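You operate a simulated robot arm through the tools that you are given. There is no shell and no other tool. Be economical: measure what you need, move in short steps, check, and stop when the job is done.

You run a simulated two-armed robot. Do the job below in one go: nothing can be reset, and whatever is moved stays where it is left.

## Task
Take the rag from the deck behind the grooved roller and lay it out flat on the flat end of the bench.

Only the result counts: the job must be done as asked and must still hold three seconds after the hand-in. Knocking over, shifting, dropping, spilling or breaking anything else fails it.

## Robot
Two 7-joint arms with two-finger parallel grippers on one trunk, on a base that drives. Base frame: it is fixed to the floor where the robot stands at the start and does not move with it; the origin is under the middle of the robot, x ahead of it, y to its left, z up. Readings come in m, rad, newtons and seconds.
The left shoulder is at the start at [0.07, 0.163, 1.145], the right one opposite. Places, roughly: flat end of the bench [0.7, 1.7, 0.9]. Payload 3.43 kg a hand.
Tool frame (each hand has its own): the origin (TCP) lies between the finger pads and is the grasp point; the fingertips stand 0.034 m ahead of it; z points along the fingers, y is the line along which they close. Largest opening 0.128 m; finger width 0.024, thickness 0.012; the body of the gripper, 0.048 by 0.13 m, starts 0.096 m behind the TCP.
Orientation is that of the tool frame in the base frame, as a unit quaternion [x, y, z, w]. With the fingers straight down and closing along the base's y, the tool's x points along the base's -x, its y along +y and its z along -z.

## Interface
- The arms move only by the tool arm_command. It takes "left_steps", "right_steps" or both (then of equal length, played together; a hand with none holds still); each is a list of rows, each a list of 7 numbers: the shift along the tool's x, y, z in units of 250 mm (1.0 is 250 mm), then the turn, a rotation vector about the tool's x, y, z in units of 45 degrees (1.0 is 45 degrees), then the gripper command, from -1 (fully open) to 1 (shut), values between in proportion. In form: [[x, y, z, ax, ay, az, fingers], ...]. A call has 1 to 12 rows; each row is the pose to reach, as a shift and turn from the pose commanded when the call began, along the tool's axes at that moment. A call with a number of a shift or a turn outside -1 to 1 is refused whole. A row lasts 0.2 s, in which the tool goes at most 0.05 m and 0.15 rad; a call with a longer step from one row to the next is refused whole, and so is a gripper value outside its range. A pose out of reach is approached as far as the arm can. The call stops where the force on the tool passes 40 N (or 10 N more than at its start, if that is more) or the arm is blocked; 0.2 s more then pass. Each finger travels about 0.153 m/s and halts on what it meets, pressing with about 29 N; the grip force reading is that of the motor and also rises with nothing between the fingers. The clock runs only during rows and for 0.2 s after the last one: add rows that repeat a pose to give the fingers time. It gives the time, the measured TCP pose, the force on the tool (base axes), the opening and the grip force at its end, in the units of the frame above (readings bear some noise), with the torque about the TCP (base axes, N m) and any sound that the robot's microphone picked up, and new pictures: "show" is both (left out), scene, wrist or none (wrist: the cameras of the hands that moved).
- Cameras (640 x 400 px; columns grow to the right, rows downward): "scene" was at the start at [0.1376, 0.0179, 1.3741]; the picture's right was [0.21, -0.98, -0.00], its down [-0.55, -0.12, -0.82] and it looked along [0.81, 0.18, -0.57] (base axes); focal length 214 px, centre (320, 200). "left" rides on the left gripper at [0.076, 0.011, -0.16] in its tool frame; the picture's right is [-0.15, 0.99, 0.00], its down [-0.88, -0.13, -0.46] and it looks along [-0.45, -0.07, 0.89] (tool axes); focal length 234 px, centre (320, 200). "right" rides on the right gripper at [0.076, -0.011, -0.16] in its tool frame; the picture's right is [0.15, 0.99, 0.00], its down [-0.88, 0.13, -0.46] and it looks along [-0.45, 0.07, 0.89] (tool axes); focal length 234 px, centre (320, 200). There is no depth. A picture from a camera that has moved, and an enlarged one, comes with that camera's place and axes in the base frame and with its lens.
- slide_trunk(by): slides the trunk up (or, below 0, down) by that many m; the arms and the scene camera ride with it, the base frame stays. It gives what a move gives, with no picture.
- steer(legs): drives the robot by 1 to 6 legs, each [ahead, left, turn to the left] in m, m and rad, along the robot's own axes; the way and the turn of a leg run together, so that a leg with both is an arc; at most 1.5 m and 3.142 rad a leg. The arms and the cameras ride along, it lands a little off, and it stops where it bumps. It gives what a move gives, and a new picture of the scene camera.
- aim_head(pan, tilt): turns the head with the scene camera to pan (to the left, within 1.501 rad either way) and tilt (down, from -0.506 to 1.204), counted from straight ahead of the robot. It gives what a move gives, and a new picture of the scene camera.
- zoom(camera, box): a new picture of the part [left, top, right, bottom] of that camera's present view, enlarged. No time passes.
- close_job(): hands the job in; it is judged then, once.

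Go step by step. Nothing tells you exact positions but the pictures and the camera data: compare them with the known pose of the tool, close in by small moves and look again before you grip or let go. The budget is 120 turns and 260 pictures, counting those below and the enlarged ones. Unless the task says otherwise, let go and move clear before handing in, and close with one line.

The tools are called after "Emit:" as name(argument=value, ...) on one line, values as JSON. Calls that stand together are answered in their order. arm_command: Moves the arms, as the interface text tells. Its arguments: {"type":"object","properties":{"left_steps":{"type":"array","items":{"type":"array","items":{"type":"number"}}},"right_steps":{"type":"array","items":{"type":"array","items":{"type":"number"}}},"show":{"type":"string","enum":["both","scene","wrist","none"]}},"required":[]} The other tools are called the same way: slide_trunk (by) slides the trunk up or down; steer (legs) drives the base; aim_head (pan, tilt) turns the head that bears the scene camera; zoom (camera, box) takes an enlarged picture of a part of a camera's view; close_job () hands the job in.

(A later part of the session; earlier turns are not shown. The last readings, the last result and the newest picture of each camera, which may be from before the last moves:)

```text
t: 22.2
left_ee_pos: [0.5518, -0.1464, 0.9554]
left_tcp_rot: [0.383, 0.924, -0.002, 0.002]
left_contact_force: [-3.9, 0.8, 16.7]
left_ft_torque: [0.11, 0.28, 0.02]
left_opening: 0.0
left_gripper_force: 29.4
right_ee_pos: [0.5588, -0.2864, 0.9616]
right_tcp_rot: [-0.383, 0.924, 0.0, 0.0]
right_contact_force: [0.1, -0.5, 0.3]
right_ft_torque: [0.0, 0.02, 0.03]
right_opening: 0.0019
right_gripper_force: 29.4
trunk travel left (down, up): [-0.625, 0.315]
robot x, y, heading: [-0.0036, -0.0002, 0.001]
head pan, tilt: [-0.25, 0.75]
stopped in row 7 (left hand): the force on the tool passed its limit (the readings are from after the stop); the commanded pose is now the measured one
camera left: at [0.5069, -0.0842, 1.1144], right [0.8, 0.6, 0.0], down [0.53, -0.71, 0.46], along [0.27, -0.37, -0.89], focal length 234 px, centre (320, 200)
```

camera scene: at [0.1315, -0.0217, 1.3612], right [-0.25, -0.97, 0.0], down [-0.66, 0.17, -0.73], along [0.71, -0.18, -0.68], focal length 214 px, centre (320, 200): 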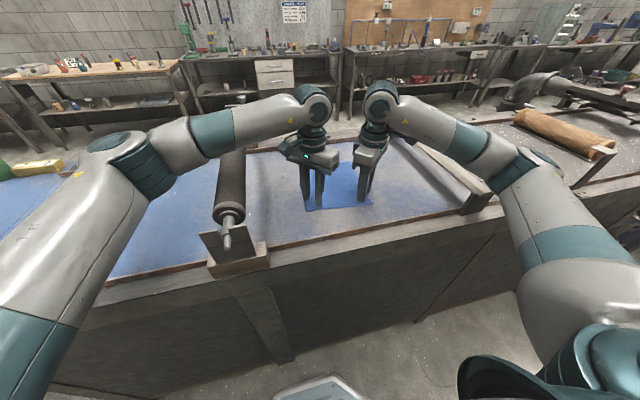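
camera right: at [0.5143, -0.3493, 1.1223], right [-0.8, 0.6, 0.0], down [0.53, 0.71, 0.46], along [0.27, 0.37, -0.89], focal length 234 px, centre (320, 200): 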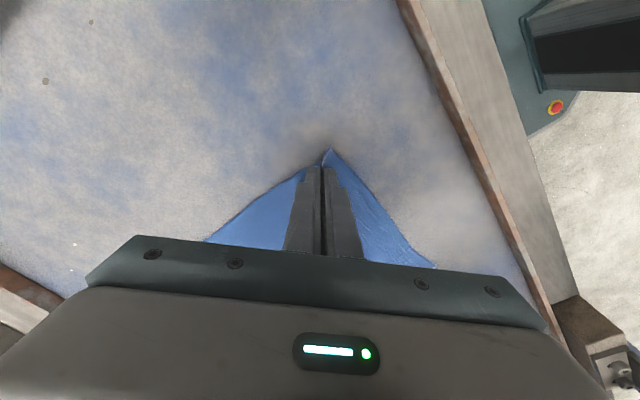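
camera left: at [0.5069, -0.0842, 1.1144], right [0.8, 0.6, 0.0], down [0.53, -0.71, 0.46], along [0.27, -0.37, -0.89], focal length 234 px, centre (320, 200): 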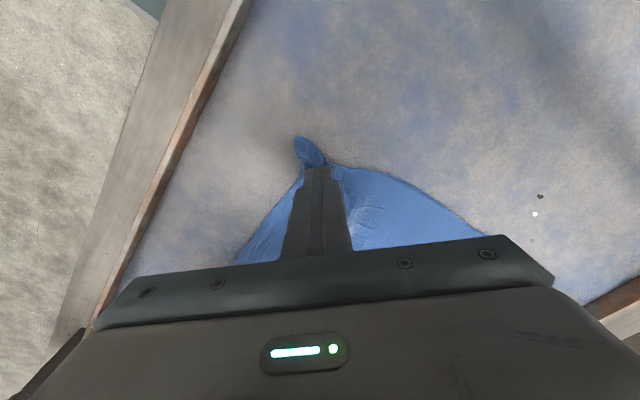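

The left reads zero opening again. I'll lift it 2 cm to see.

Emit:
arm_command(left_steps=[[0, 0, -0.04, 0, 0, 0, 1], [0, 0, -0.1, 0, 0, 0, 1], [0, 0, -0.1, 0, 0, 0, 1]], show="wrist")

Emit:
zoom(camera="scene", box=[275, 140, 400, 228])

```text
t: 23.0
left_ee_pos: [0.5528, -0.1455, 0.9781]
left_tcp_rot: [0.382, 0.924, -0.002, 0.001]
left_contact_force: [0.9, -0.2, 0.3]
left_ft_torque: [-0.03, 0.03, -0.01]
left_opening: 0.0
left_gripper_force: 28.6
right_ee_pos: [0.5608, -0.2866, 0.961]
right_tcp_rot: [-0.383, 0.924, 0.001, -0.001]
right_contact_force: [-0.1, -0.2, 0.6]
right_ft_torque: [0.0, 0.01, 0.0]
right_opening: 0.0015
right_gripper_force: 29.4
trunk travel left (down, up): [-0.625, 0.315]
robot x, y, heading: [0.0001, 0.0013, -0.001]
head pan, tilt: [-0.25, 0.75]
camera left: at [0.5085, -0.0832, 1.1372], right [0.8, 0.6, 0.0], down [0.53, -0.71, 0.46], along [0.27, -0.37, -0.89], focal length 234 px, centre (320, 200)
```

left: 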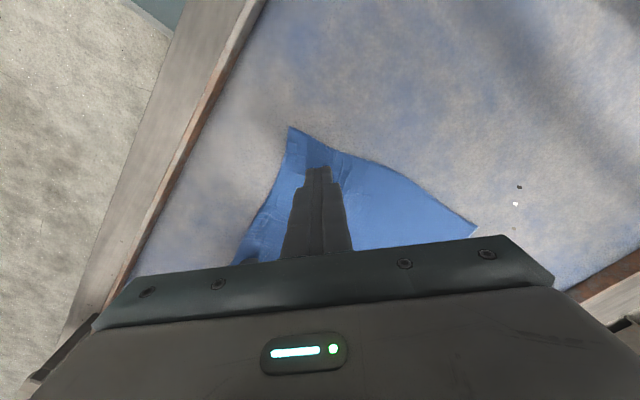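

```text
4.55 times, centred on (338, 184) of scene
camera zoom: at [0.132, -0.0218, 1.3611], right [-0.25, -0.97, 0.0], down [-0.66, 0.17, -0.73], along [0.71, -0.18, -0.68], focal length 975 px, centre (240, 273)
```

zoom: 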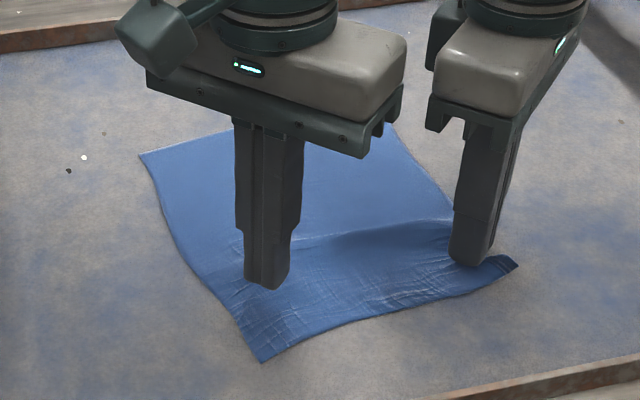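

It missed again, because the near finger was too close to the cloth edge. For the next try I'll go further in and tilt the hand slightly, so its body leans away from the right hand.

Emit:
arm_command(left_steps=[[0, 0, 0, 0, -0.1, 0, 0.7], [0.015, -0.02, 0, 0, -0.2, 0, 0.44], [0.029, -0.038, 0, 0, -0.267, 0, 0.44], [0.029, -0.038, 0.04, 0, -0.267, 0, 0.44], [0.029, -0.038, 0.07, 0, -0.267, 0, 0.44], [0.029, -0.038, 0.08, 0, -0.267, 0, 0.44], [0.029, -0.038, 0.08, 0, -0.267, 0, 0.44]], show="wrist")

Emit:
zoom(camera="scene", box=[275, 140, 400, 228])

```text
t: 24.6
left_ee_pos: [0.542, -0.1484, 0.9594]
left_tcp_rot: [0.381, 0.919, -0.041, 0.097]
left_contact_force: [0.1, -0.4, 0.7]
left_ft_torque: [0.0, 0.0, 0.04]
left_opening: 0.0359
left_gripper_force: 0.0
right_ee_pos: [0.5599, -0.2859, 0.9634]
right_tcp_rot: [-0.382, 0.924, 0.0, 0.0]
right_contact_force: [0.3, -0.4, -0.7]
right_ft_torque: [0.0, 0.02, -0.01]
right_opening: 0.0014
right_gripper_force: 29.0
trunk travel left (down, up): [-0.625, 0.315]
robot x, y, heading: [-0.0025, -0.0001, 0.006]
head pan, tilt: [-0.25, 0.75]
camera left: at [0.4739, -0.0638, 1.0989], right [0.8, 0.6, 0.03], down [0.45, -0.63, 0.63], along [0.4, -0.49, -0.78], focal length 234 px, centre (320, 200)
```

left: 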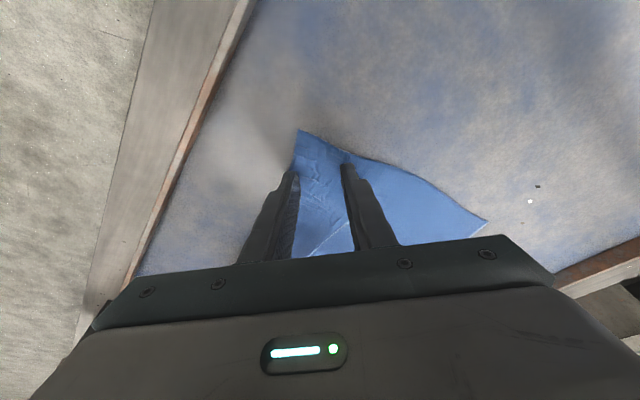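

```text
4.55 times, centred on (338, 184) of scene
camera zoom: at [0.1314, -0.0218, 1.3612], right [-0.25, -0.97, 0.0], down [-0.66, 0.17, -0.73], along [0.71, -0.18, -0.68], focal length 975 px, centre (240, 273)
```

zoom: 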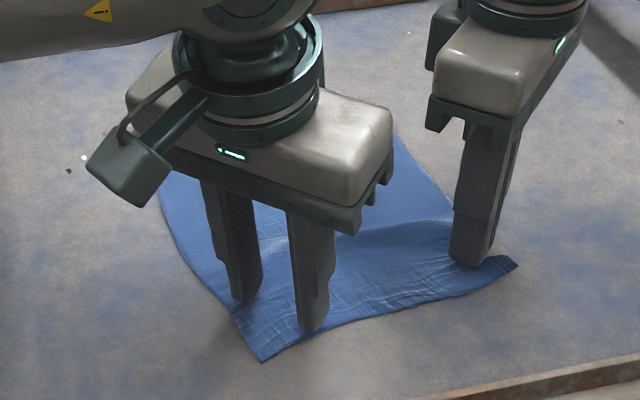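

The near finger sits on the cloth's edge, so I'll shift about 14 mm inward along the closing direction, then press and look.

Emit:
arm_command(left_steps=[[0, 0, -0.03, 0, 0, 0, 0.44], [0, 0.056, -0.03, 0, 0, 0, 0.44], [0, 0.056, 0, 0, 0, 0, 0.44], [0, 0.056, 0.01, 0, 0, 0, 0.44], [0, 0.056, 0.016, 0, 0, 0, 0.44], [0, 0.056, 0.016, 0, 0, 0, 0.44]], show="wrist")

```text
t: 26.0
left_ee_pos: [0.5505, -0.1378, 0.9576]
left_tcp_rot: [0.379, 0.919, -0.041, 0.1]
left_contact_force: [0.4, 1.6, 19.7]
left_ft_torque: [0.08, 0.08, -0.01]
left_opening: 0.036
left_gripper_force: 0.0
right_ee_pos: [0.5589, -0.2863, 0.9629]
right_tcp_rot: [-0.384, 0.924, 0.0, 0.001]
right_contact_force: [-0.6, 0.2, -0.1]
right_ft_torque: [0.0, -0.01, -0.01]
right_opening: 0.0016
right_gripper_force: 28.8
trunk travel left (down, up): [-0.625, 0.315]
robot x, y, heading: [-0.0017, 0.0005, 0.005]
head pan, tilt: [-0.25, 0.75]
camera left: at [0.4836, -0.0538, 1.0963], right [0.8, 0.6, 0.03], down [0.45, -0.63, 0.63], along [0.4, -0.49, -0.77], focal length 234 px, centre (320, 200)
```

left: 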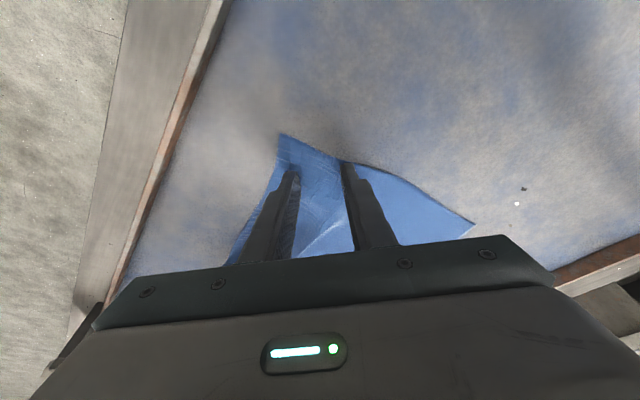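

Both fingers are now well on the cloth at 20 N. I'll close.

Emit:
arm_command(left_steps=[[0, 0, 0, 0, 0, 0, 0.55], [0, 0, 0, 0, 0, 0, 0.7], [0, 0, 0, 0, 0, 0, 0.85], [0, 0, 0, 0, 0, 0, 1], [0, 0, 0, 0, 0, 0, 1]], show="wrist")

Emit:
zoom(camera="scene", box=[275, 140, 400, 228])

```text
t: 27.2
left_ee_pos: [0.5503, -0.1383, 0.9564]
left_tcp_rot: [0.38, 0.918, -0.042, 0.1]
left_contact_force: [3.1, -3.1, 30.7]
left_ft_torque: [-0.05, 0.08, -0.01]
left_opening: 0.0016
left_gripper_force: 28.4
right_ee_pos: [0.5575, -0.2861, 0.9636]
right_tcp_rot: [-0.383, 0.924, 0.0, 0.001]
right_contact_force: [0.3, 1.8, -0.4]
right_ft_torque: [0.06, -0.01, 0.0]
right_opening: 0.0015
right_gripper_force: 29.0
trunk travel left (down, up): [-0.625, 0.315]
robot x, y, heading: [-0.0011, -0.0005, -0.002]
head pan, tilt: [-0.25, 0.75]
camera left: at [0.4826, -0.0543, 1.0963], right [0.8, 0.6, 0.03], down [0.45, -0.63, 0.63], along [0.4, -0.49, -0.77], focal length 234 px, centre (320, 200)
```

left: 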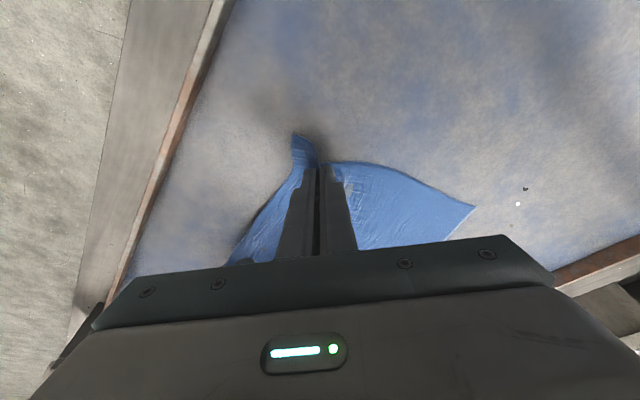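

```text
4.55 times, centred on (338, 184) of scene
camera zoom: at [0.1287, -0.0212, 1.3617], right [-0.25, -0.97, 0.0], down [-0.66, 0.17, -0.73], along [0.71, -0.18, -0.68], focal length 975 px, centre (240, 273)
```

zoom: 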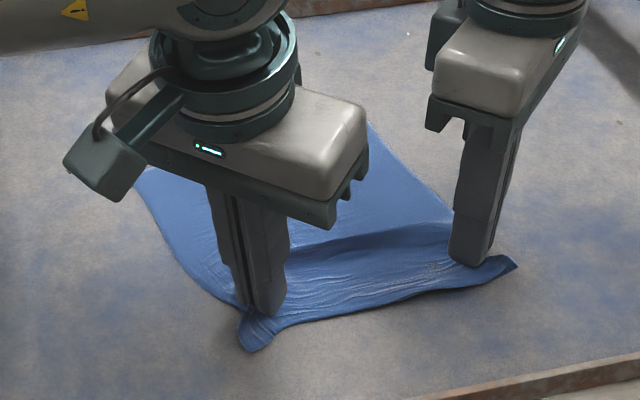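

The left reads 1.6 mm, so it has gripped. I'll lift both together by 6 cm and check.

Emit:
arm_command(left_steps=[[-0.0125, 0, -0.0587, 0, 0, 0, 1], [-0.025, 0, -0.117, 0, 0, 0, 1], [-0.0374, 0, -0.176, 0, 0, 0, 1], [-0.05, 0, -0.235, 0, 0, 0, 1]], right_steps=[[0, 0, -0.06, 0, 0, 0, 1], [0, 0, -0.12, 0, 0, 0, 1], [0, 0, -0.18, 0, 0, 0, 1], [0, 0, -0.24, 0, 0, 0, 1]], show="scene")

Emit:
zoom(camera="scene", box=[260, 110, 400, 230])

```text
t: 28.2
left_ee_pos: [0.5512, -0.1392, 1.014]
left_tcp_rot: [0.38, 0.919, -0.041, 0.098]
left_contact_force: [0.3, 0.1, 0.8]
left_ft_torque: [-0.02, 0.0, 0.03]
left_opening: 0.0018
left_gripper_force: 28.9
right_ee_pos: [0.56, -0.2852, 1.0237]
right_tcp_rot: [-0.383, 0.924, 0.0, 0.001]
right_contact_force: [-0.6, 0.3, -0.4]
right_ft_torque: [0.01, -0.02, 0.01]
right_opening: 0.0016
right_gripper_force: 29.2
trunk travel left (down, up): [-0.625, 0.315]
robot x, y, heading: [0.0014, -0.0005, -0.0]
head pan, tilt: [-0.25, 0.75]
camera scene: at [0.1305, -0.0213, 1.3613], right [-0.25, -0.97, 0.0], down [-0.66, 0.17, -0.73], along [0.71, -0.18, -0.68], focal length 214 px, centre (320, 200)
```

scene: 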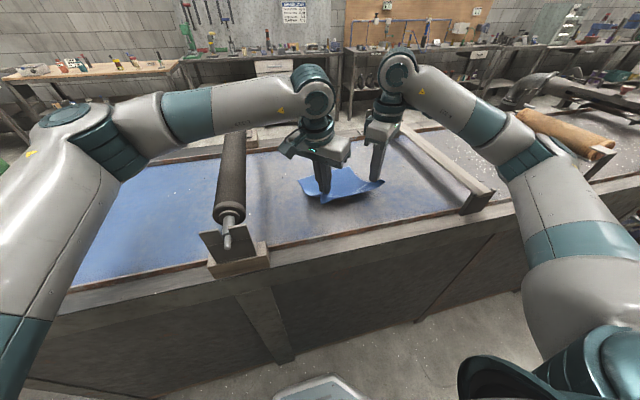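

```text
3.33 times, centred on (330, 170) of scene
camera zoom: at [0.1305, -0.0213, 1.3613], right [-0.25, -0.97, 0.0], down [-0.66, 0.17, -0.73], along [0.71, -0.18, -0.68], focal length 715 px, centre (287, 300)
```

zoom: 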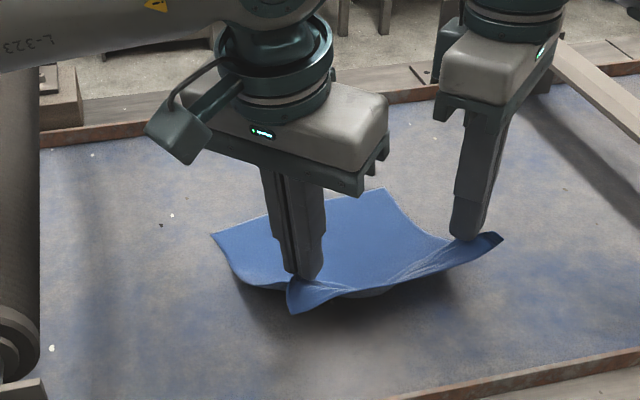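

Both corners are held. The roller top is near 1.08, so I'll lift the arms another 10 cm, then raise the trunk so the cloth clears it.

Emit:
arm_command(left_steps=[[-0.023, 0, -0.108, 0, 0, 0, 1], [-0.046, 0, -0.215, 0, 0, 0, 1], [-0.069, 0, -0.322, 0, 0, 0, 1], [-0.0915, 0, -0.43, 0, 0, 0, 1]], right_steps=[[0, 0, -0.1, 0, 0, 0, 1], [0, 0, -0.2, 0, 0, 0, 1], [0, 0, -0.3, 0, 0, 0, 1], [0, 0, -0.4, 0, 0, 0, 1]], show="none")

Emit:
slide_trunk(by=0.3)

Emit:
aim_head(pan=0.1, tilt=0.7)

```text
t: 29.2
left_ee_pos: [0.5504, -0.1366, 1.1249]
left_tcp_rot: [0.38, 0.919, -0.041, 0.098]
left_contact_force: [-0.7, 1.2, 0.1]
left_ft_torque: [-0.03, 0.0, 0.02]
left_opening: 0.0021
left_gripper_force: 29.5
right_ee_pos: [0.5603, -0.2849, 1.1231]
right_tcp_rot: [-0.382, 0.924, 0.0, 0.0]
right_contact_force: [-1.0, -0.1, -0.3]
right_ft_torque: [-0.02, 0.02, 0.0]
right_opening: 0.0018
right_gripper_force: 29.2
trunk travel left (down, up): [-0.625, 0.315]
robot x, y, heading: [0.0002, 0.002, 0.001]
head pan, tilt: [-0.25, 0.75]
```

```text
t: 32.2
left_ee_pos: [0.552, -0.1367, 1.4247]
left_tcp_rot: [0.381, 0.918, -0.042, 0.098]
left_contact_force: [-0.7, 0.9, 0.2]
left_ft_torque: [0.01, -0.01, 0.02]
left_opening: 0.0017
left_gripper_force: 28.7
right_ee_pos: [0.5622, -0.2868, 1.4231]
right_tcp_rot: [-0.384, 0.924, 0.0, -0.001]
right_contact_force: [0.2, -0.5, 0.2]
right_ft_torque: [0.01, 0.02, -0.01]
right_opening: 0.0014
right_gripper_force: 28.6
trunk travel left (down, up): [-0.925, 0.015]
robot x, y, heading: [-0.0002, -0.0042, -0.002]
head pan, tilt: [-0.25, 0.75]
```

```text
t: 33.0
left_ee_pos: [0.5521, -0.1376, 1.4239]
left_tcp_rot: [0.381, 0.919, -0.041, 0.097]
left_contact_force: [0.1, 0.4, -0.2]
left_ft_torque: [-0.01, 0.0, -0.01]
left_opening: 0.0018
left_gripper_force: 28.8
right_ee_pos: [0.5616, -0.2859, 1.422]
right_tcp_rot: [-0.382, 0.924, -0.001, 0.0]
right_contact_force: [-0.1, -0.1, -0.5]
right_ft_torque: [-0.01, 0.02, 0.02]
right_opening: 0.0016
right_gripper_force: 29.2
trunk travel left (down, up): [-0.925, 0.015]
robot x, y, heading: [0.0, -0.0015, -0.001]
head pan, tilt: [0.099, 0.7]
camera scene: at [0.1358, 0.0071, 1.6655], right [0.1, -1.0, 0.0], down [-0.64, -0.06, -0.76], along [0.76, 0.08, -0.64], focal length 214 px, centre (320, 200)
```

scene: 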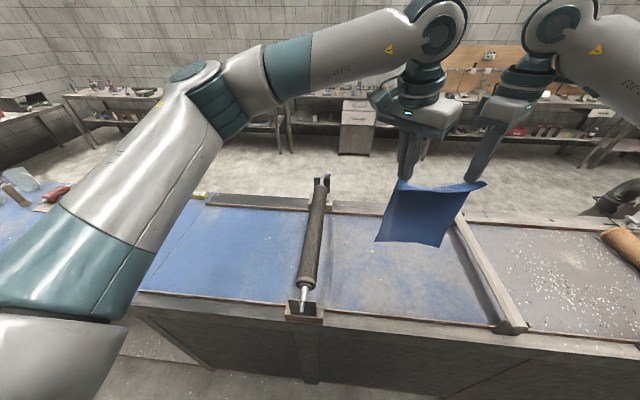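

The rag hangs open as a clean rectangle between the hands. Before driving I'll look left at the flat end.

Emit:
aim_head(pan=1.25, tilt=0.6)

```text
t: 34.4
left_ee_pos: [0.5515, -0.1381, 1.424]
left_tcp_rot: [0.381, 0.918, -0.041, 0.098]
left_contact_force: [-0.1, -0.1, -0.2]
left_ft_torque: [0.02, 0.03, 0.03]
left_opening: 0.002
left_gripper_force: 28.5
right_ee_pos: [0.5613, -0.2861, 1.423]
right_tcp_rot: [-0.382, 0.924, 0.0, 0.0]
right_contact_force: [-0.2, 0.0, -0.8]
right_ft_torque: [0.02, 0.0, 0.0]
right_opening: 0.0019
right_gripper_force: 29.3
trunk travel left (down, up): [-0.925, 0.015]
robot x, y, heading: [-0.0024, -0.0004, 0.002]
head pan, tilt: [1.25, 0.6]
camera scene: at [0.0791, 0.0825, 1.6741], right [0.95, -0.32, 0.0], down [-0.18, -0.54, -0.83], along [0.26, 0.78, -0.56], focal length 214 px, centre (320, 200)
```

scene: 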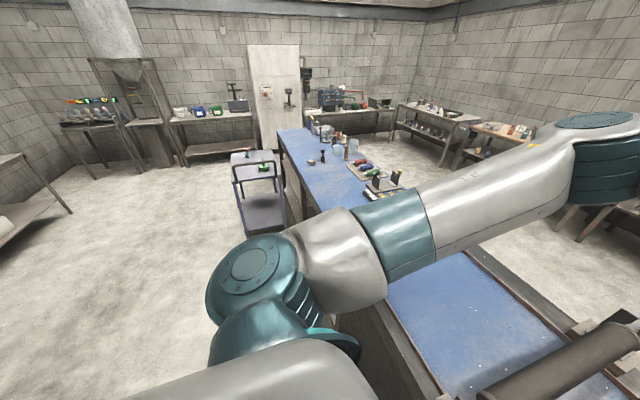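

The trolley's near side is at about y=1.93, so I have to stay short of it. I'll drive 1.1 m left and look again.

Emit:
steer(legs=[[0, 1.1, 0]])

Emit:
aim_head(pan=0.6, tilt=0.7)

```text
t: 39.9
left_ee_pos: [0.5473, 0.9455, 1.4241]
left_tcp_rot: [0.377, 0.92, -0.039, 0.097]
left_contact_force: [0.1, -0.5, 0.2]
left_ft_torque: [0.03, -0.01, 0.04]
left_opening: 0.0022
left_gripper_force: 28.8
right_ee_pos: [0.5587, 0.7968, 1.4225]
right_tcp_rot: [-0.386, 0.922, 0.001, 0.001]
right_contact_force: [0.3, 0.3, 0.1]
right_ft_torque: [-0.01, 0.01, 0.0]
right_opening: 0.0016
right_gripper_force: 28.3
trunk travel left (down, up): [-0.925, 0.015]
robot x, y, heading: [-0.0023, 1.0755, 0.011]
head pan, tilt: [1.25, 0.6]
camera scene: at [0.0732, 1.1604, 1.6742], right [0.95, -0.31, 0.0], down [-0.17, -0.54, -0.83], along [0.25, 0.79, -0.56], focal length 214 px, centre (320, 200)
```

scene: 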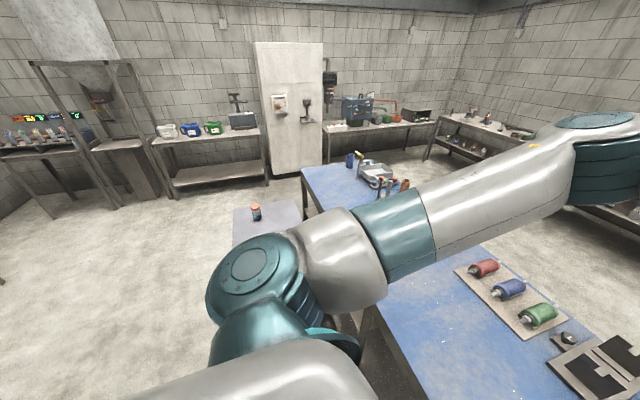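

```text
t: 41.0
left_ee_pos: [0.548, 0.9464, 1.4239]
left_tcp_rot: [0.376, 0.92, -0.041, 0.097]
left_contact_force: [0.3, 0.8, -0.2]
left_ft_torque: [-0.01, 0.01, -0.02]
left_opening: 0.002
left_gripper_force: 29.1
right_ee_pos: [0.5574, 0.7968, 1.4226]
right_tcp_rot: [-0.385, 0.923, -0.001, 0.0]
right_contact_force: [0.7, -0.4, -0.2]
right_ft_torque: [0.05, 0.02, -0.01]
right_opening: 0.0018
right_gripper_force: 28.9
trunk travel left (down, up): [-0.925, 0.015]
robot x, y, heading: [-0.0062, 1.0757, 0.009]
head pan, tilt: [0.6, 0.7]
camera scene: at [0.1155, 1.1261, 1.6655], right [0.57, -0.82, 0.0], down [-0.53, -0.37, -0.76], along [0.63, 0.44, -0.64], focal length 214 px, centre (320, 200)
```

scene: 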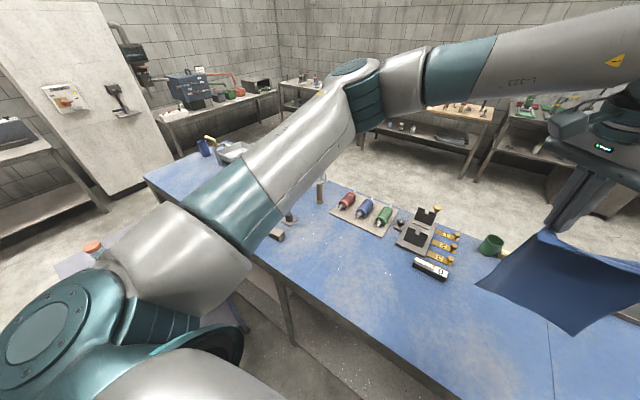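

The flat end runs from a seam at y≈0.68 to beyond y=2. It is clear in front of the tools over about x 0.42–0.73 and y 0.7–1.5. I'll lay the rag around (0.58, 1.2), so I'll drive another 0.33 m left.

Emit:
steer(legs=[[0, 0.33, -0.01]])

Emit:
aim_head(pan=-0.1, tilt=0.85)

```text
t: 43.1
left_ee_pos: [0.5449, 1.2701, 1.4222]
left_tcp_rot: [0.383, 0.918, -0.04, 0.097]
left_contact_force: [0.6, -0.5, -0.1]
left_ft_torque: [0.02, 0.04, -0.01]
left_opening: 0.0019
left_gripper_force: 29.4
right_ee_pos: [0.5544, 1.1203, 1.4206]
right_tcp_rot: [-0.381, 0.925, 0.001, 0.0]
right_contact_force: [-0.1, -0.5, -0.6]
right_ft_torque: [0.09, 0.0, -0.03]
right_opening: 0.0013
right_gripper_force: 28.9
trunk travel left (down, up): [-0.925, 0.015]
robot x, y, heading: [-0.0101, 1.4106, -0.008]
head pan, tilt: [0.6, 0.7]
camera scene: at [0.1151, 1.4546, 1.6655], right [0.56, -0.83, 0.0], down [-0.53, -0.36, -0.77], along [0.63, 0.43, -0.64], focal length 214 px, centre (320, 200)
```

scene: 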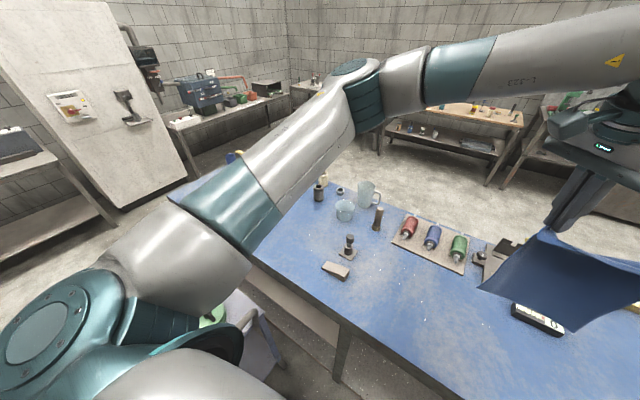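

```text
t: 44.2
left_ee_pos: [0.5451, 1.2718, 1.4238]
left_tcp_rot: [0.381, 0.919, -0.041, 0.097]
left_contact_force: [-0.6, -0.8, 1.5]
left_ft_torque: [0.02, 0.05, 0.04]
left_opening: 0.0021
left_gripper_force: 29.5
right_ee_pos: [0.5533, 1.1235, 1.4223]
right_tcp_rot: [-0.381, 0.925, -0.001, 0.0]
right_contact_force: [0.4, -0.1, -0.7]
right_ft_torque: [0.02, 0.0, 0.0]
right_opening: 0.0014
right_gripper_force: 29.1
trunk travel left (down, up): [-0.925, 0.015]
robot x, y, heading: [-0.0077, 1.4116, -0.004]
head pan, tilt: [-0.099, 0.85]
camera scene: at [0.1225, 1.4021, 1.6532], right [-0.1, -0.99, 0.0], down [-0.75, 0.08, -0.66], along [0.66, -0.07, -0.75], focal length 214 px, centre (320, 200)
```

scene: 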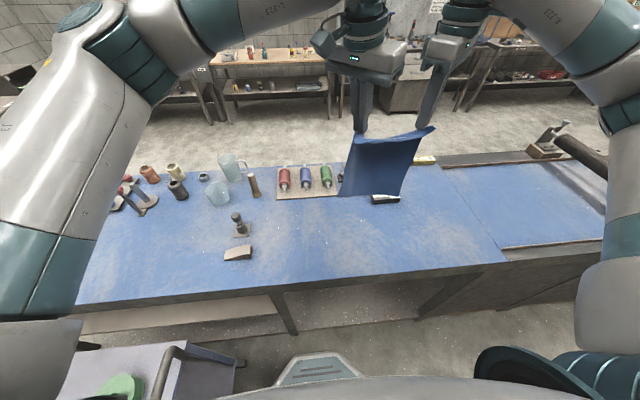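

The trolley is closer than I judged, and my left elbow would come down over it. I'll go back 0.17 m to the right and lay the rag around y≈1.03, well past the seam at 0.68.

Emit:
steer(legs=[[0, -0.17, 0.005]])

Emit:
aim_head(pan=1.0, tilt=0.9)

```text
t: 45.7
left_ee_pos: [0.5457, 1.109, 1.4252]
left_tcp_rot: [0.379, 0.919, -0.042, 0.097]
left_contact_force: [0.2, -0.4, -0.2]
left_ft_torque: [-0.07, 0.03, 0.0]
left_opening: 0.002
left_gripper_force: 28.9
right_ee_pos: [0.5556, 0.96, 1.4231]
right_tcp_rot: [-0.384, 0.923, -0.002, -0.001]
right_contact_force: [-0.3, 0.8, -1.1]
right_ft_torque: [0.01, -0.01, -0.07]
right_opening: 0.0014
right_gripper_force: 29.2
trunk travel left (down, up): [-0.925, 0.015]
robot x, y, heading: [-0.0067, 1.24, 0.005]
head pan, tilt: [-0.099, 0.85]
camera scene: at [0.1226, 1.237, 1.6533], right [-0.1, -1.0, 0.0], down [-0.75, 0.07, -0.66], along [0.66, -0.07, -0.75], focal length 214 px, centre (320, 200)
```

scene: 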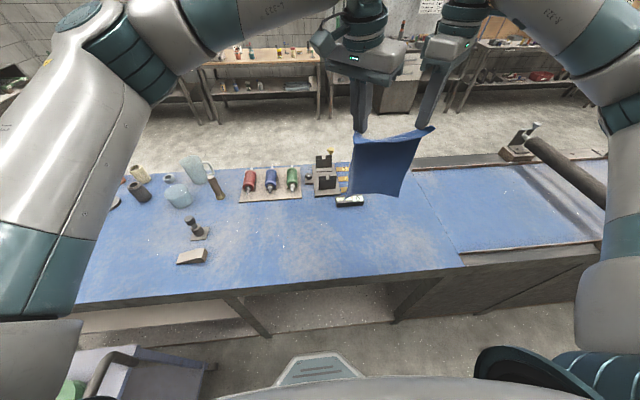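

```text
t: 47.0
left_ee_pos: [0.546, 1.1066, 1.4226]
left_tcp_rot: [0.379, 0.919, -0.041, 0.097]
left_contact_force: [-0.3, 0.2, -1.1]
left_ft_torque: [-0.02, 0.02, 0.01]
left_opening: 0.0017
left_gripper_force: 28.4
right_ee_pos: [0.5548, 0.9575, 1.4222]
right_tcp_rot: [-0.384, 0.924, 0.0, 0.0]
right_contact_force: [-0.3, 0.4, -0.4]
right_ft_torque: [0.01, 0.0, 0.03]
right_opening: 0.0019
right_gripper_force: 28.8
trunk travel left (down, up): [-0.925, 0.015]
robot x, y, heading: [-0.0037, 1.2411, 0.002]
head pan, tilt: [1.0, 0.901]
camera scene: at [0.0855, 1.3045, 1.6493], right [0.84, -0.54, 0.0], down [-0.42, -0.66, -0.62], along [0.33, 0.52, -0.78], focal length 214 px, centre (320, 200)
```

scene: 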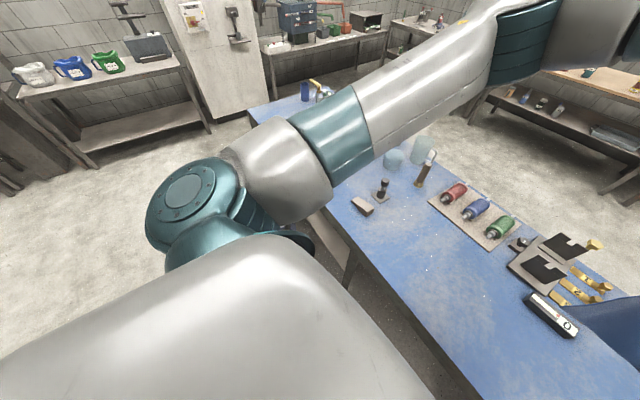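

The trolley top is about y≥1.79 and z≈0.88, and the elbow stays clear of it. Now I'll extend the hands forward to x≈0.70 and lower the trunk toward the bench.

Emit:
arm_command(left_steps=[[-0.106, 0.109, 0.0225, 0, 0, 0, 1], [-0.2125, 0.218, 0.045, 0, 0, 0, 1], [-0.319, 0.327, 0.0675, 0, 0, 0, 1], [-0.425, 0.436, 0.09, 0, 0, 0, 1], [-0.425, 0.436, 0.09, 0, 0, 0, 1]], right_steps=[[-0.1025, -0.1025, 0, 0, 0, 0, 1], [-0.205, -0.205, 0, 0, 0, 0, 1], [-0.3075, -0.3075, 0, 0, 0, 0, 1], [-0.41, -0.41, 0, 0, 0, 0, 1], [-0.41, -0.41, 0, 0, 0, 0, 1]], show="none")

Emit:
slide_trunk(by=-0.2)

Emit:
aim_head(pan=-0.25, tilt=0.75)

```text
t: 48.2
left_ee_pos: [0.7003, 1.1065, 1.4224]
left_tcp_rot: [0.38, 0.919, -0.041, 0.097]
left_contact_force: [0.3, 0.1, -0.2]
left_ft_torque: [0.01, 0.06, 0.0]
left_opening: 0.0018
left_gripper_force: 29.4
right_ee_pos: [0.6318, 0.9916, 1.4124]
right_tcp_rot: [-0.382, 0.924, 0.0, 0.001]
right_contact_force: [0.7, -0.7, 0.3]
right_ft_torque: [0.04, -0.02, -0.01]
right_opening: 0.0016
right_gripper_force: 28.9
right hand out of reach, approached as far as the arm can: row 2, 3, 4, 5
trunk travel left (down, up): [-0.925, 0.015]
robot x, y, heading: [-0.0079, 1.2402, 0.005]
head pan, tilt: [1.0, 0.901]
```

```text
t: 50.4
left_ee_pos: [0.6997, 1.1051, 1.2219]
left_tcp_rot: [0.379, 0.919, -0.041, 0.097]
left_contact_force: [-0.2, -0.4, -0.9]
left_ft_torque: [-0.03, 0.06, 0.01]
left_opening: 0.0018
left_gripper_force: 29.1
right_ee_pos: [0.6316, 0.9916, 1.2124]
right_tcp_rot: [-0.382, 0.924, 0.0, 0.001]
right_contact_force: [0.9, 0.4, 0.9]
right_ft_torque: [0.01, 0.01, -0.01]
right_opening: 0.0017
right_gripper_force: 28.9
trunk travel left (down, up): [-0.725, 0.215]
robot x, y, heading: [-0.0059, 1.237, 0.002]
head pan, tilt: [1.0, 0.901]
```

```text
t: 51.8
left_ee_pos: [0.7, 1.1058, 1.2212]
left_tcp_rot: [0.379, 0.919, -0.041, 0.098]
left_contact_force: [-0.1, -0.1, -0.5]
left_ft_torque: [0.01, 0.02, 0.0]
left_opening: 0.002
left_gripper_force: 29.1
right_ee_pos: [0.6319, 0.9913, 1.2128]
right_tcp_rot: [-0.381, 0.925, 0.0, 0.001]
right_contact_force: [-0.3, 0.5, 0.5]
right_ft_torque: [0.03, 0.01, 0.0]
right_opening: 0.0016
right_gripper_force: 28.7
trunk travel left (down, up): [-0.725, 0.215]
robot x, y, heading: [-0.0104, 1.2403, 0.0]
head pan, tilt: [-0.25, 0.75]
camera scene: at [0.1252, 1.2202, 1.4612], right [-0.24, -0.97, 0.0], down [-0.66, 0.17, -0.73], along [0.71, -0.18, -0.68], focal length 214 px, centre (320, 200)
```

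scene: 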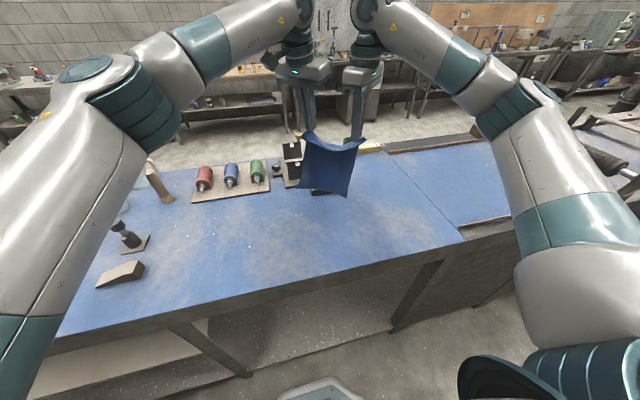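

The right hand ran out of reach at x≈0.63. I'll bring both hands back to x≈0.585 and use the base to move forward instead.

Emit:
arm_command(left_steps=[[0.106, -0.109, -0.0225, 0, 0, 0, 1], [0.212, -0.218, -0.045, 0, 0, 0, 1], [0.317, -0.326, -0.067, 0, 0, 0, 1]], right_steps=[[0.077, 0.011, 0, 0, 0, 0, 1], [0.155, 0.023, 0, 0, 0, 0, 1], [0.232, 0.034, -0.03, 0, 0, 0, 1]], show="scene")

```text
t: 52.6
left_ee_pos: [0.582, 1.1049, 1.2231]
left_tcp_rot: [0.379, 0.919, -0.041, 0.099]
left_contact_force: [-0.6, 0.2, 0.2]
left_ft_torque: [-0.02, 0.03, 0.02]
left_opening: 0.002
left_gripper_force: 29.2
right_ee_pos: [0.586, 0.9558, 1.2227]
right_tcp_rot: [-0.383, 0.924, 0.0, 0.001]
right_contact_force: [-0.4, 0.5, 0.8]
right_ft_torque: [0.02, -0.02, 0.01]
right_opening: 0.0017
right_gripper_force: 29.1
trunk travel left (down, up): [-0.725, 0.215]
robot x, y, heading: [-0.0086, 1.2415, 0.007]
head pan, tilt: [-0.25, 0.75]
camera scene: at [0.1236, 1.22, 1.4614], right [-0.24, -0.97, 0.0], down [-0.66, 0.17, -0.73], along [0.71, -0.18, -0.68], focal length 214 px, centre (320, 200)
```

scene: 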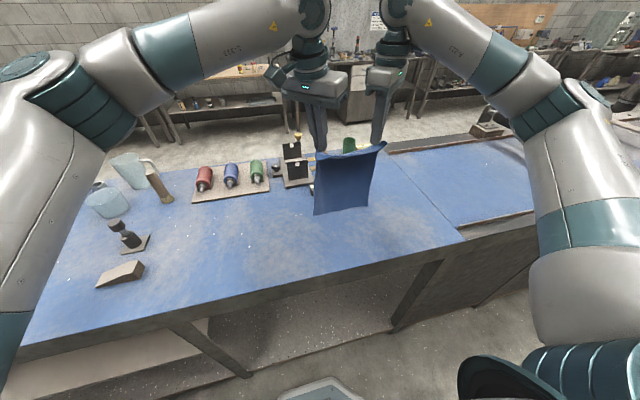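

The hands are level at x≈0.585, and the rag's free edge hangs about 4 cm above the bench. I'll drive forward 0.095 m so the far edge lands near x≈0.68, short of the small tool case.

Emit:
steer(legs=[[0.095, 0, 0]])

Emit:
zoom(camera="scene", box=[250, 110, 450, 235])

Emit:
zoom(camera="left", box=[0, 0, 640, 400])

```text
t: 53.7
left_ee_pos: [0.6757, 1.1065, 1.2228]
left_tcp_rot: [0.379, 0.919, -0.041, 0.098]
left_contact_force: [0.4, 0.6, 0.0]
left_ft_torque: [-0.03, -0.01, 0.0]
left_opening: 0.0018
left_gripper_force: 29.2
right_ee_pos: [0.678, 0.9555, 1.2216]
right_tcp_rot: [-0.382, 0.924, 0.0, 0.001]
right_contact_force: [0.0, 0.3, 0.6]
right_ft_torque: [-0.03, 0.01, -0.05]
right_opening: 0.0014
right_gripper_force: 29.0
trunk travel left (down, up): [-0.725, 0.215]
robot x, y, heading: [0.0899, 1.2414, 0.003]
head pan, tilt: [-0.25, 0.75]
camera scene: at [0.2172, 1.2204, 1.4615], right [-0.25, -0.97, 0.0], down [-0.66, 0.17, -0.73], along [0.71, -0.18, -0.68], focal length 214 px, centre (320, 200)
```

scene: 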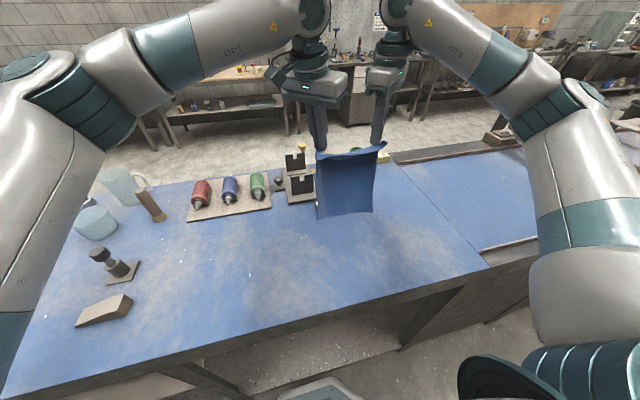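

```text
3.20 times, centred on (350, 172) of scene
camera zoom: at [0.2172, 1.2204, 1.4615], right [-0.25, -0.97, 0.0], down [-0.66, 0.17, -0.73], along [0.71, -0.18, -0.68], focal length 686 px, centre (224, 288)
```

zoom: 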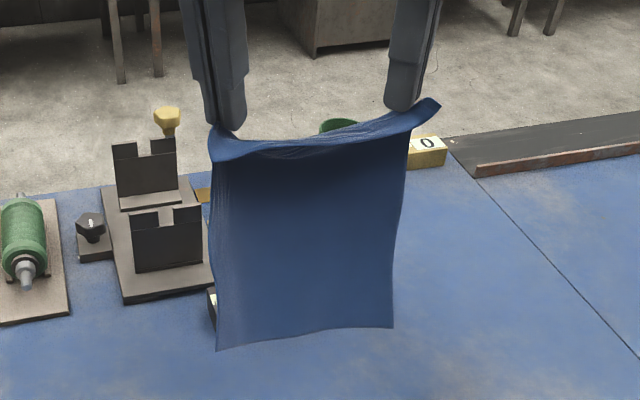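

```text
1.00 times, centred on (320, 200) of left
camera zoom: at [0.609, 1.1899, 1.3626], right [0.8, 0.6, 0.03], down [0.45, -0.63, 0.63], along [0.4, -0.49, -0.77], focal length 234 px, centre (320, 200)
```

zoom: 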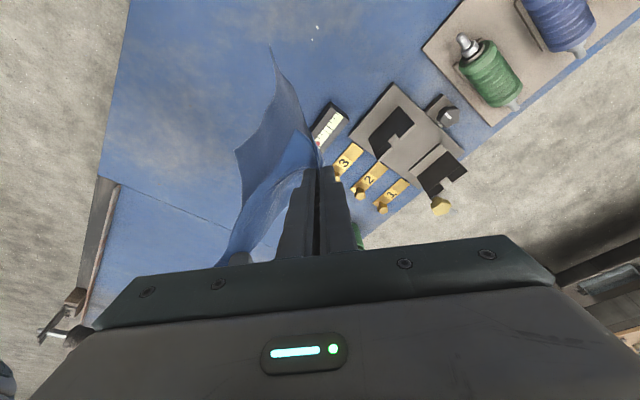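

The rag's lower edge seems to hang about 9 cm nearer to me than the grips, perhaps still swinging. I'll wait a second and look again.

Emit:
arm_command(left_steps=[[0, 0, 0, 0, 0, 0, 1], [0, 0, 0, 0, 0, 0, 1], [0, 0, 0, 0, 0, 0, 1], [0, 0, 0, 0, 0, 0, 1], [0, 0, 0, 0, 0, 0, 1], [0, 0, 0, 0, 0, 0, 1], [0, 0, 0, 0, 0, 0, 1], [0, 0, 0, 0, 0, 0, 1]], right_steps=[[0, 0, 0, 0, 0, 0, 1], [0, 0, 0, 0, 0, 0, 1], [0, 0, 0, 0, 0, 0, 1], [0, 0, 0, 0, 0, 0, 1], [0, 0, 0, 0, 0, 0, 1], [0, 0, 0, 0, 0, 0, 1], [0, 0, 0, 0, 0, 0, 1], [0, 0, 0, 0, 0, 0, 1]], show="wrist")

Emit:
zoom(camera="scene", box=[250, 110, 450, 235])

```text
t: 55.5
left_ee_pos: [0.6774, 1.1057, 1.2214]
left_tcp_rot: [0.379, 0.919, -0.041, 0.097]
left_contact_force: [-1.1, -0.5, -0.4]
left_ft_torque: [0.0, 0.0, 0.0]
left_opening: 0.002
left_gripper_force: 29.1
right_ee_pos: [0.6788, 0.9563, 1.2211]
right_tcp_rot: [-0.382, 0.924, 0.001, 0.0]
right_contact_force: [-0.3, -0.2, -0.8]
right_ft_torque: [0.01, 0.02, 0.03]
right_opening: 0.0017
right_gripper_force: 29.2
trunk travel left (down, up): [-0.725, 0.215]
robot x, y, heading: [0.0877, 1.2385, 0.0]
head pan, tilt: [-0.25, 0.75]
camera right: at [0.6336, 0.8934, 1.3809], right [-0.8, 0.6, 0.0], down [0.53, 0.71, 0.46], along [0.27, 0.37, -0.89], focal length 234 px, centre (320, 200)
camera left: at [0.6105, 1.1899, 1.3618], right [0.8, 0.6, 0.03], down [0.45, -0.63, 0.63], along [0.4, -0.49, -0.78], focal length 234 px, centre (320, 200)
```

right: 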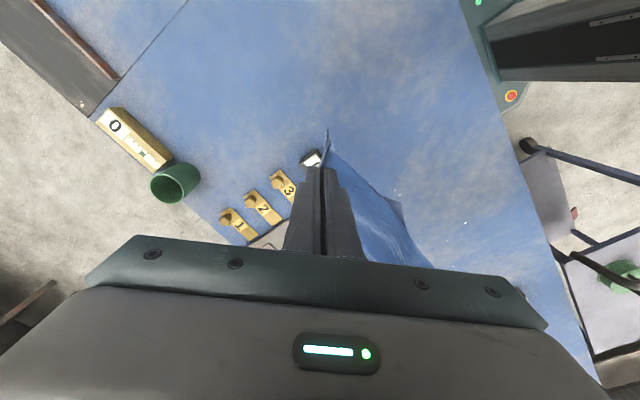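
left: 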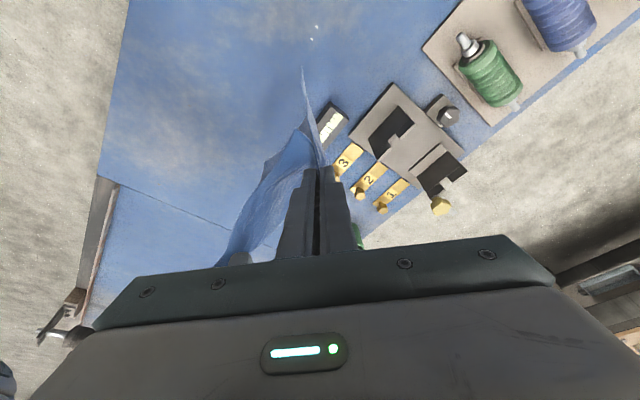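

```text
3.20 times, centred on (350, 172) of scene
camera zoom: at [0.2188, 1.2203, 1.4612], right [-0.24, -0.97, 0.0], down [-0.66, 0.17, -0.73], along [0.71, -0.18, -0.68], focal length 686 px, centre (224, 288)
```

zoom: 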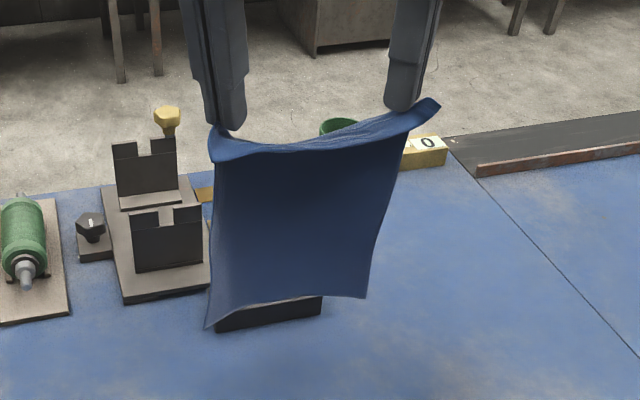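

The swing has settled, and the free edge is at about z≈1.015, x≈0.64. I'll lower gently by 7 cm and check.

Emit:
arm_command(left_steps=[[0.0145, 0, 0.0685, 0, 0, 0, 1], [0.029, 0, 0.137, 0, 0, 0, 1], [0.0435, 0, 0.2055, 0, 0, 0, 1], [0.058, 0, 0.274, 0, 0, 0, 1], [0.058, 0, 0.274, 0, 0, 0, 1]], right_steps=[[0, 0, 0.07, 0, 0, 0, 1], [0, 0, 0.14, 0, 0, 0, 1], [0, 0, 0.21, 0, 0, 0, 1], [0, 0, 0.28, 0, 0, 0, 1], [0, 0, 0.28, 0, 0, 0, 1]], show="wrist")

Emit:
zoom(camera="scene", box=[250, 110, 450, 235])

```text
t: 56.7
left_ee_pos: [0.6766, 1.1058, 1.152]
left_tcp_rot: [0.379, 0.919, -0.04, 0.098]
left_contact_force: [0.1, -0.1, -0.4]
left_ft_torque: [-0.01, 0.01, -0.02]
left_opening: 0.002
left_gripper_force: 29.1
right_ee_pos: [0.6796, 0.9556, 1.1519]
right_tcp_rot: [-0.382, 0.924, 0.0, 0.001]
right_contact_force: [0.3, -0.1, -0.1]
right_ft_torque: [0.0, -0.02, -0.06]
right_opening: 0.0017
right_gripper_force: 28.7
trunk travel left (down, up): [-0.725, 0.215]
robot x, y, heading: [0.0848, 1.2422, 0.003]
head pan, tilt: [-0.25, 0.75]
camera right: at [0.6329, 0.8934, 1.3115], right [-0.8, 0.6, 0.0], down [0.53, 0.71, 0.46], along [0.27, 0.37, -0.89], focal length 234 px, centre (320, 200)
camera left: at [0.6098, 1.1895, 1.2909], right [0.8, 0.6, 0.03], down [0.45, -0.63, 0.63], along [0.4, -0.49, -0.78], focal length 234 px, centre (320, 200)
```

right: 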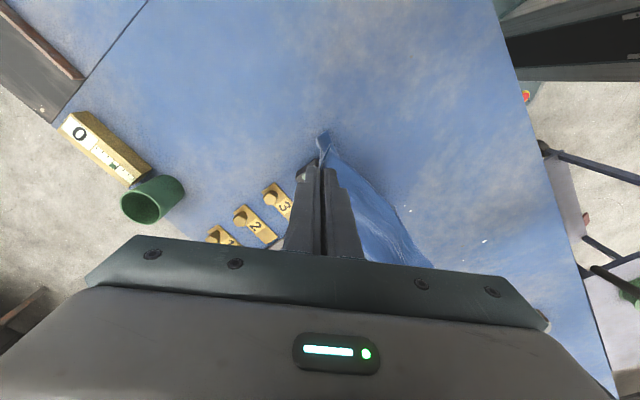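
left: 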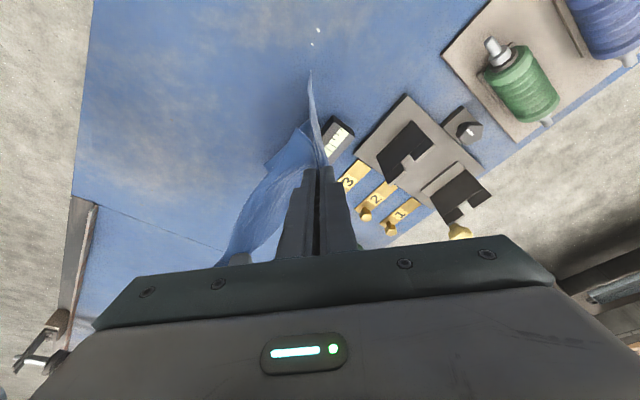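

```text
3.20 times, centred on (350, 172) of scene
camera zoom: at [0.218, 1.2205, 1.4613], right [-0.24, -0.97, 0.0], down [-0.66, 0.17, -0.73], along [0.71, -0.18, -0.68], focal length 686 px, centre (224, 288)
```

zoom: 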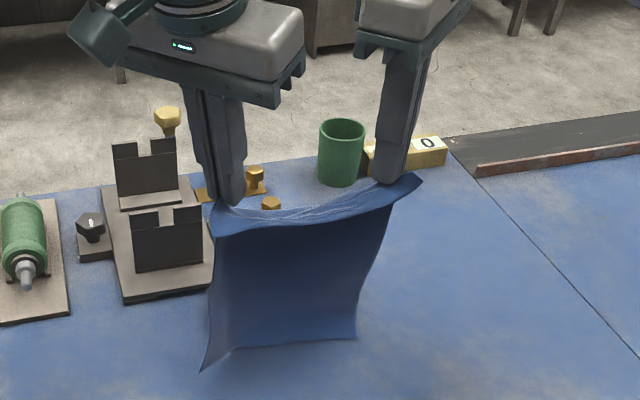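

The edge is almost touching. I want the final near edge further from the bench's edge at x≈0.41, so I'll creep the base forward 3 cm first.

Emit:
steer(legs=[[0.032, 0, 0]])

Emit:
zoom(camera="scene", box=[250, 110, 450, 235])

```text
t: 57.6
left_ee_pos: [0.6951, 1.1047, 1.1504]
left_tcp_rot: [0.38, 0.919, -0.041, 0.097]
left_contact_force: [0.4, -0.2, -0.5]
left_ft_torque: [-0.02, 0.05, 0.03]
left_opening: 0.0021
left_gripper_force: 29.0
right_ee_pos: [0.6986, 0.955, 1.1507]
right_tcp_rot: [-0.381, 0.925, 0.001, 0.0]
right_contact_force: [0.2, 0.2, -0.1]
right_ft_torque: [0.02, 0.07, 0.0]
right_opening: 0.0017
right_gripper_force: 29.0
trunk travel left (down, up): [-0.725, 0.215]
robot x, y, heading: [0.1039, 1.2437, -0.001]
head pan, tilt: [-0.25, 0.75]
stopped in leg 1: the robot was blocked; the commanded pose is now the measured one
camera scene: at [0.2379, 1.2203, 1.4608], right [-0.25, -0.97, 0.0], down [-0.66, 0.17, -0.73], along [0.71, -0.18, -0.68], focal length 214 px, centre (320, 200)
```

scene: 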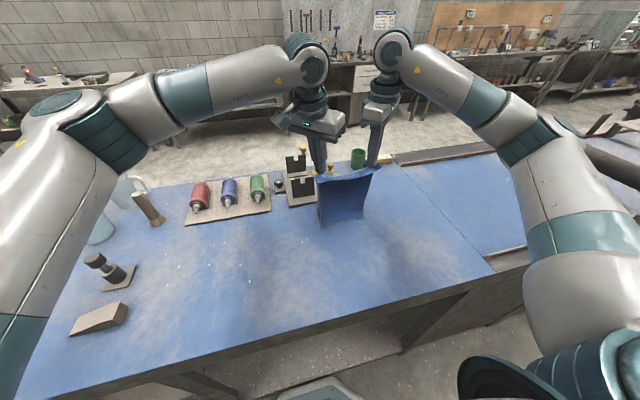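

```text
3.20 times, centred on (350, 172) of scene
camera zoom: at [0.2379, 1.2203, 1.4608], right [-0.25, -0.97, 0.0], down [-0.66, 0.17, -0.73], along [0.71, -0.18, -0.68], focal length 686 px, centre (224, 288)
```

zoom: 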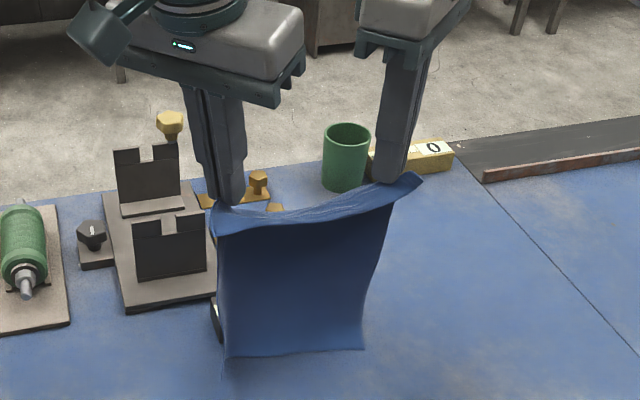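

The base touched the bench and stopped after 2 cm, which is enough. Now I'll lay the rag by lowering until the free edge lands, then drawing the hands back and down together; this is the first half.

Emit:
arm_command(left_steps=[[0.0125, 0, 0.0587, 0, 0, 0, 1], [0.025, 0, 0.1174, 0, 0, 0, 1], [0.025, 0, 0.1174, 0, 0, 0, 1], [0.1093, -0.069, 0.1829, 0, 0, 0, 1], [0.1936, -0.138, 0.2484, 0, 0, 0, 1], [0.2779, -0.207, 0.3139, 0, 0, 0, 1], [0.3622, -0.276, 0.3794, 0, 0, 0, 1]], right_steps=[[0, 0, 0.06, 0, 0, 0, 1], [0, 0, 0.12, 0, 0, 0, 1], [0, 0, 0.12, 0, 0, 0, 1], [0.069, 0.069, 0.2016, 0, 0, 0, 1], [0.138, 0.138, 0.2832, 0, 0, 0, 1], [0.207, 0.207, 0.3648, 0, 0, 0, 1], [0.276, 0.276, 0.4464, 0, 0, 0, 1]], show="scene")

Emit:
zoom(camera="scene", box=[250, 130, 450, 255])

```text
t: 59.2
left_ee_pos: [0.5925, 1.1038, 1.0395]
left_tcp_rot: [0.379, 0.919, -0.04, 0.099]
left_contact_force: [-1.2, -0.8, -0.8]
left_ft_torque: [0.0, 0.03, 0.02]
left_opening: 0.0017
left_gripper_force: 28.9
right_ee_pos: [0.595, 0.9557, 1.0406]
right_tcp_rot: [-0.381, 0.925, 0.0, 0.003]
right_contact_force: [-0.3, -0.3, -0.3]
right_ft_torque: [0.04, -0.03, 0.0]
right_opening: 0.0017
right_gripper_force: 28.6
trunk travel left (down, up): [-0.725, 0.215]
robot x, y, heading: [0.0978, 1.2415, -0.002]
head pan, tilt: [-0.25, 0.75]
camera scene: at [0.2331, 1.2196, 1.4614], right [-0.25, -0.97, 0.0], down [-0.66, 0.17, -0.73], along [0.71, -0.18, -0.68], focal length 214 px, centre (320, 200)
```

scene: 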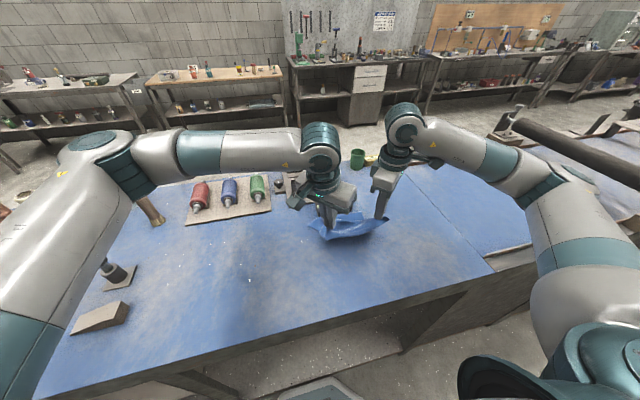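

```text
3.20 times, centred on (350, 192) of scene
camera zoom: at [0.2331, 1.2196, 1.4614], right [-0.25, -0.97, 0.0], down [-0.66, 0.17, -0.73], along [0.71, -0.18, -0.68], focal length 686 px, centre (224, 224)
```

zoom: 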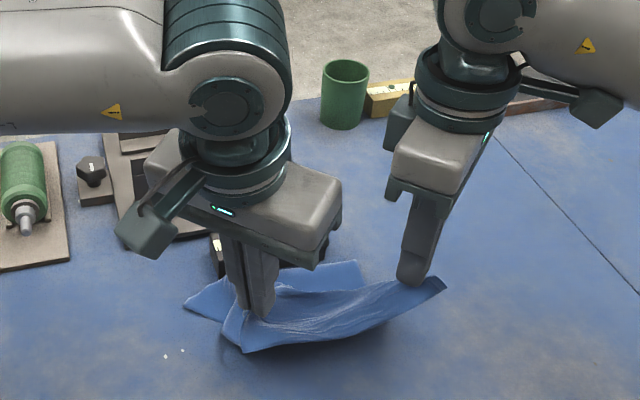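

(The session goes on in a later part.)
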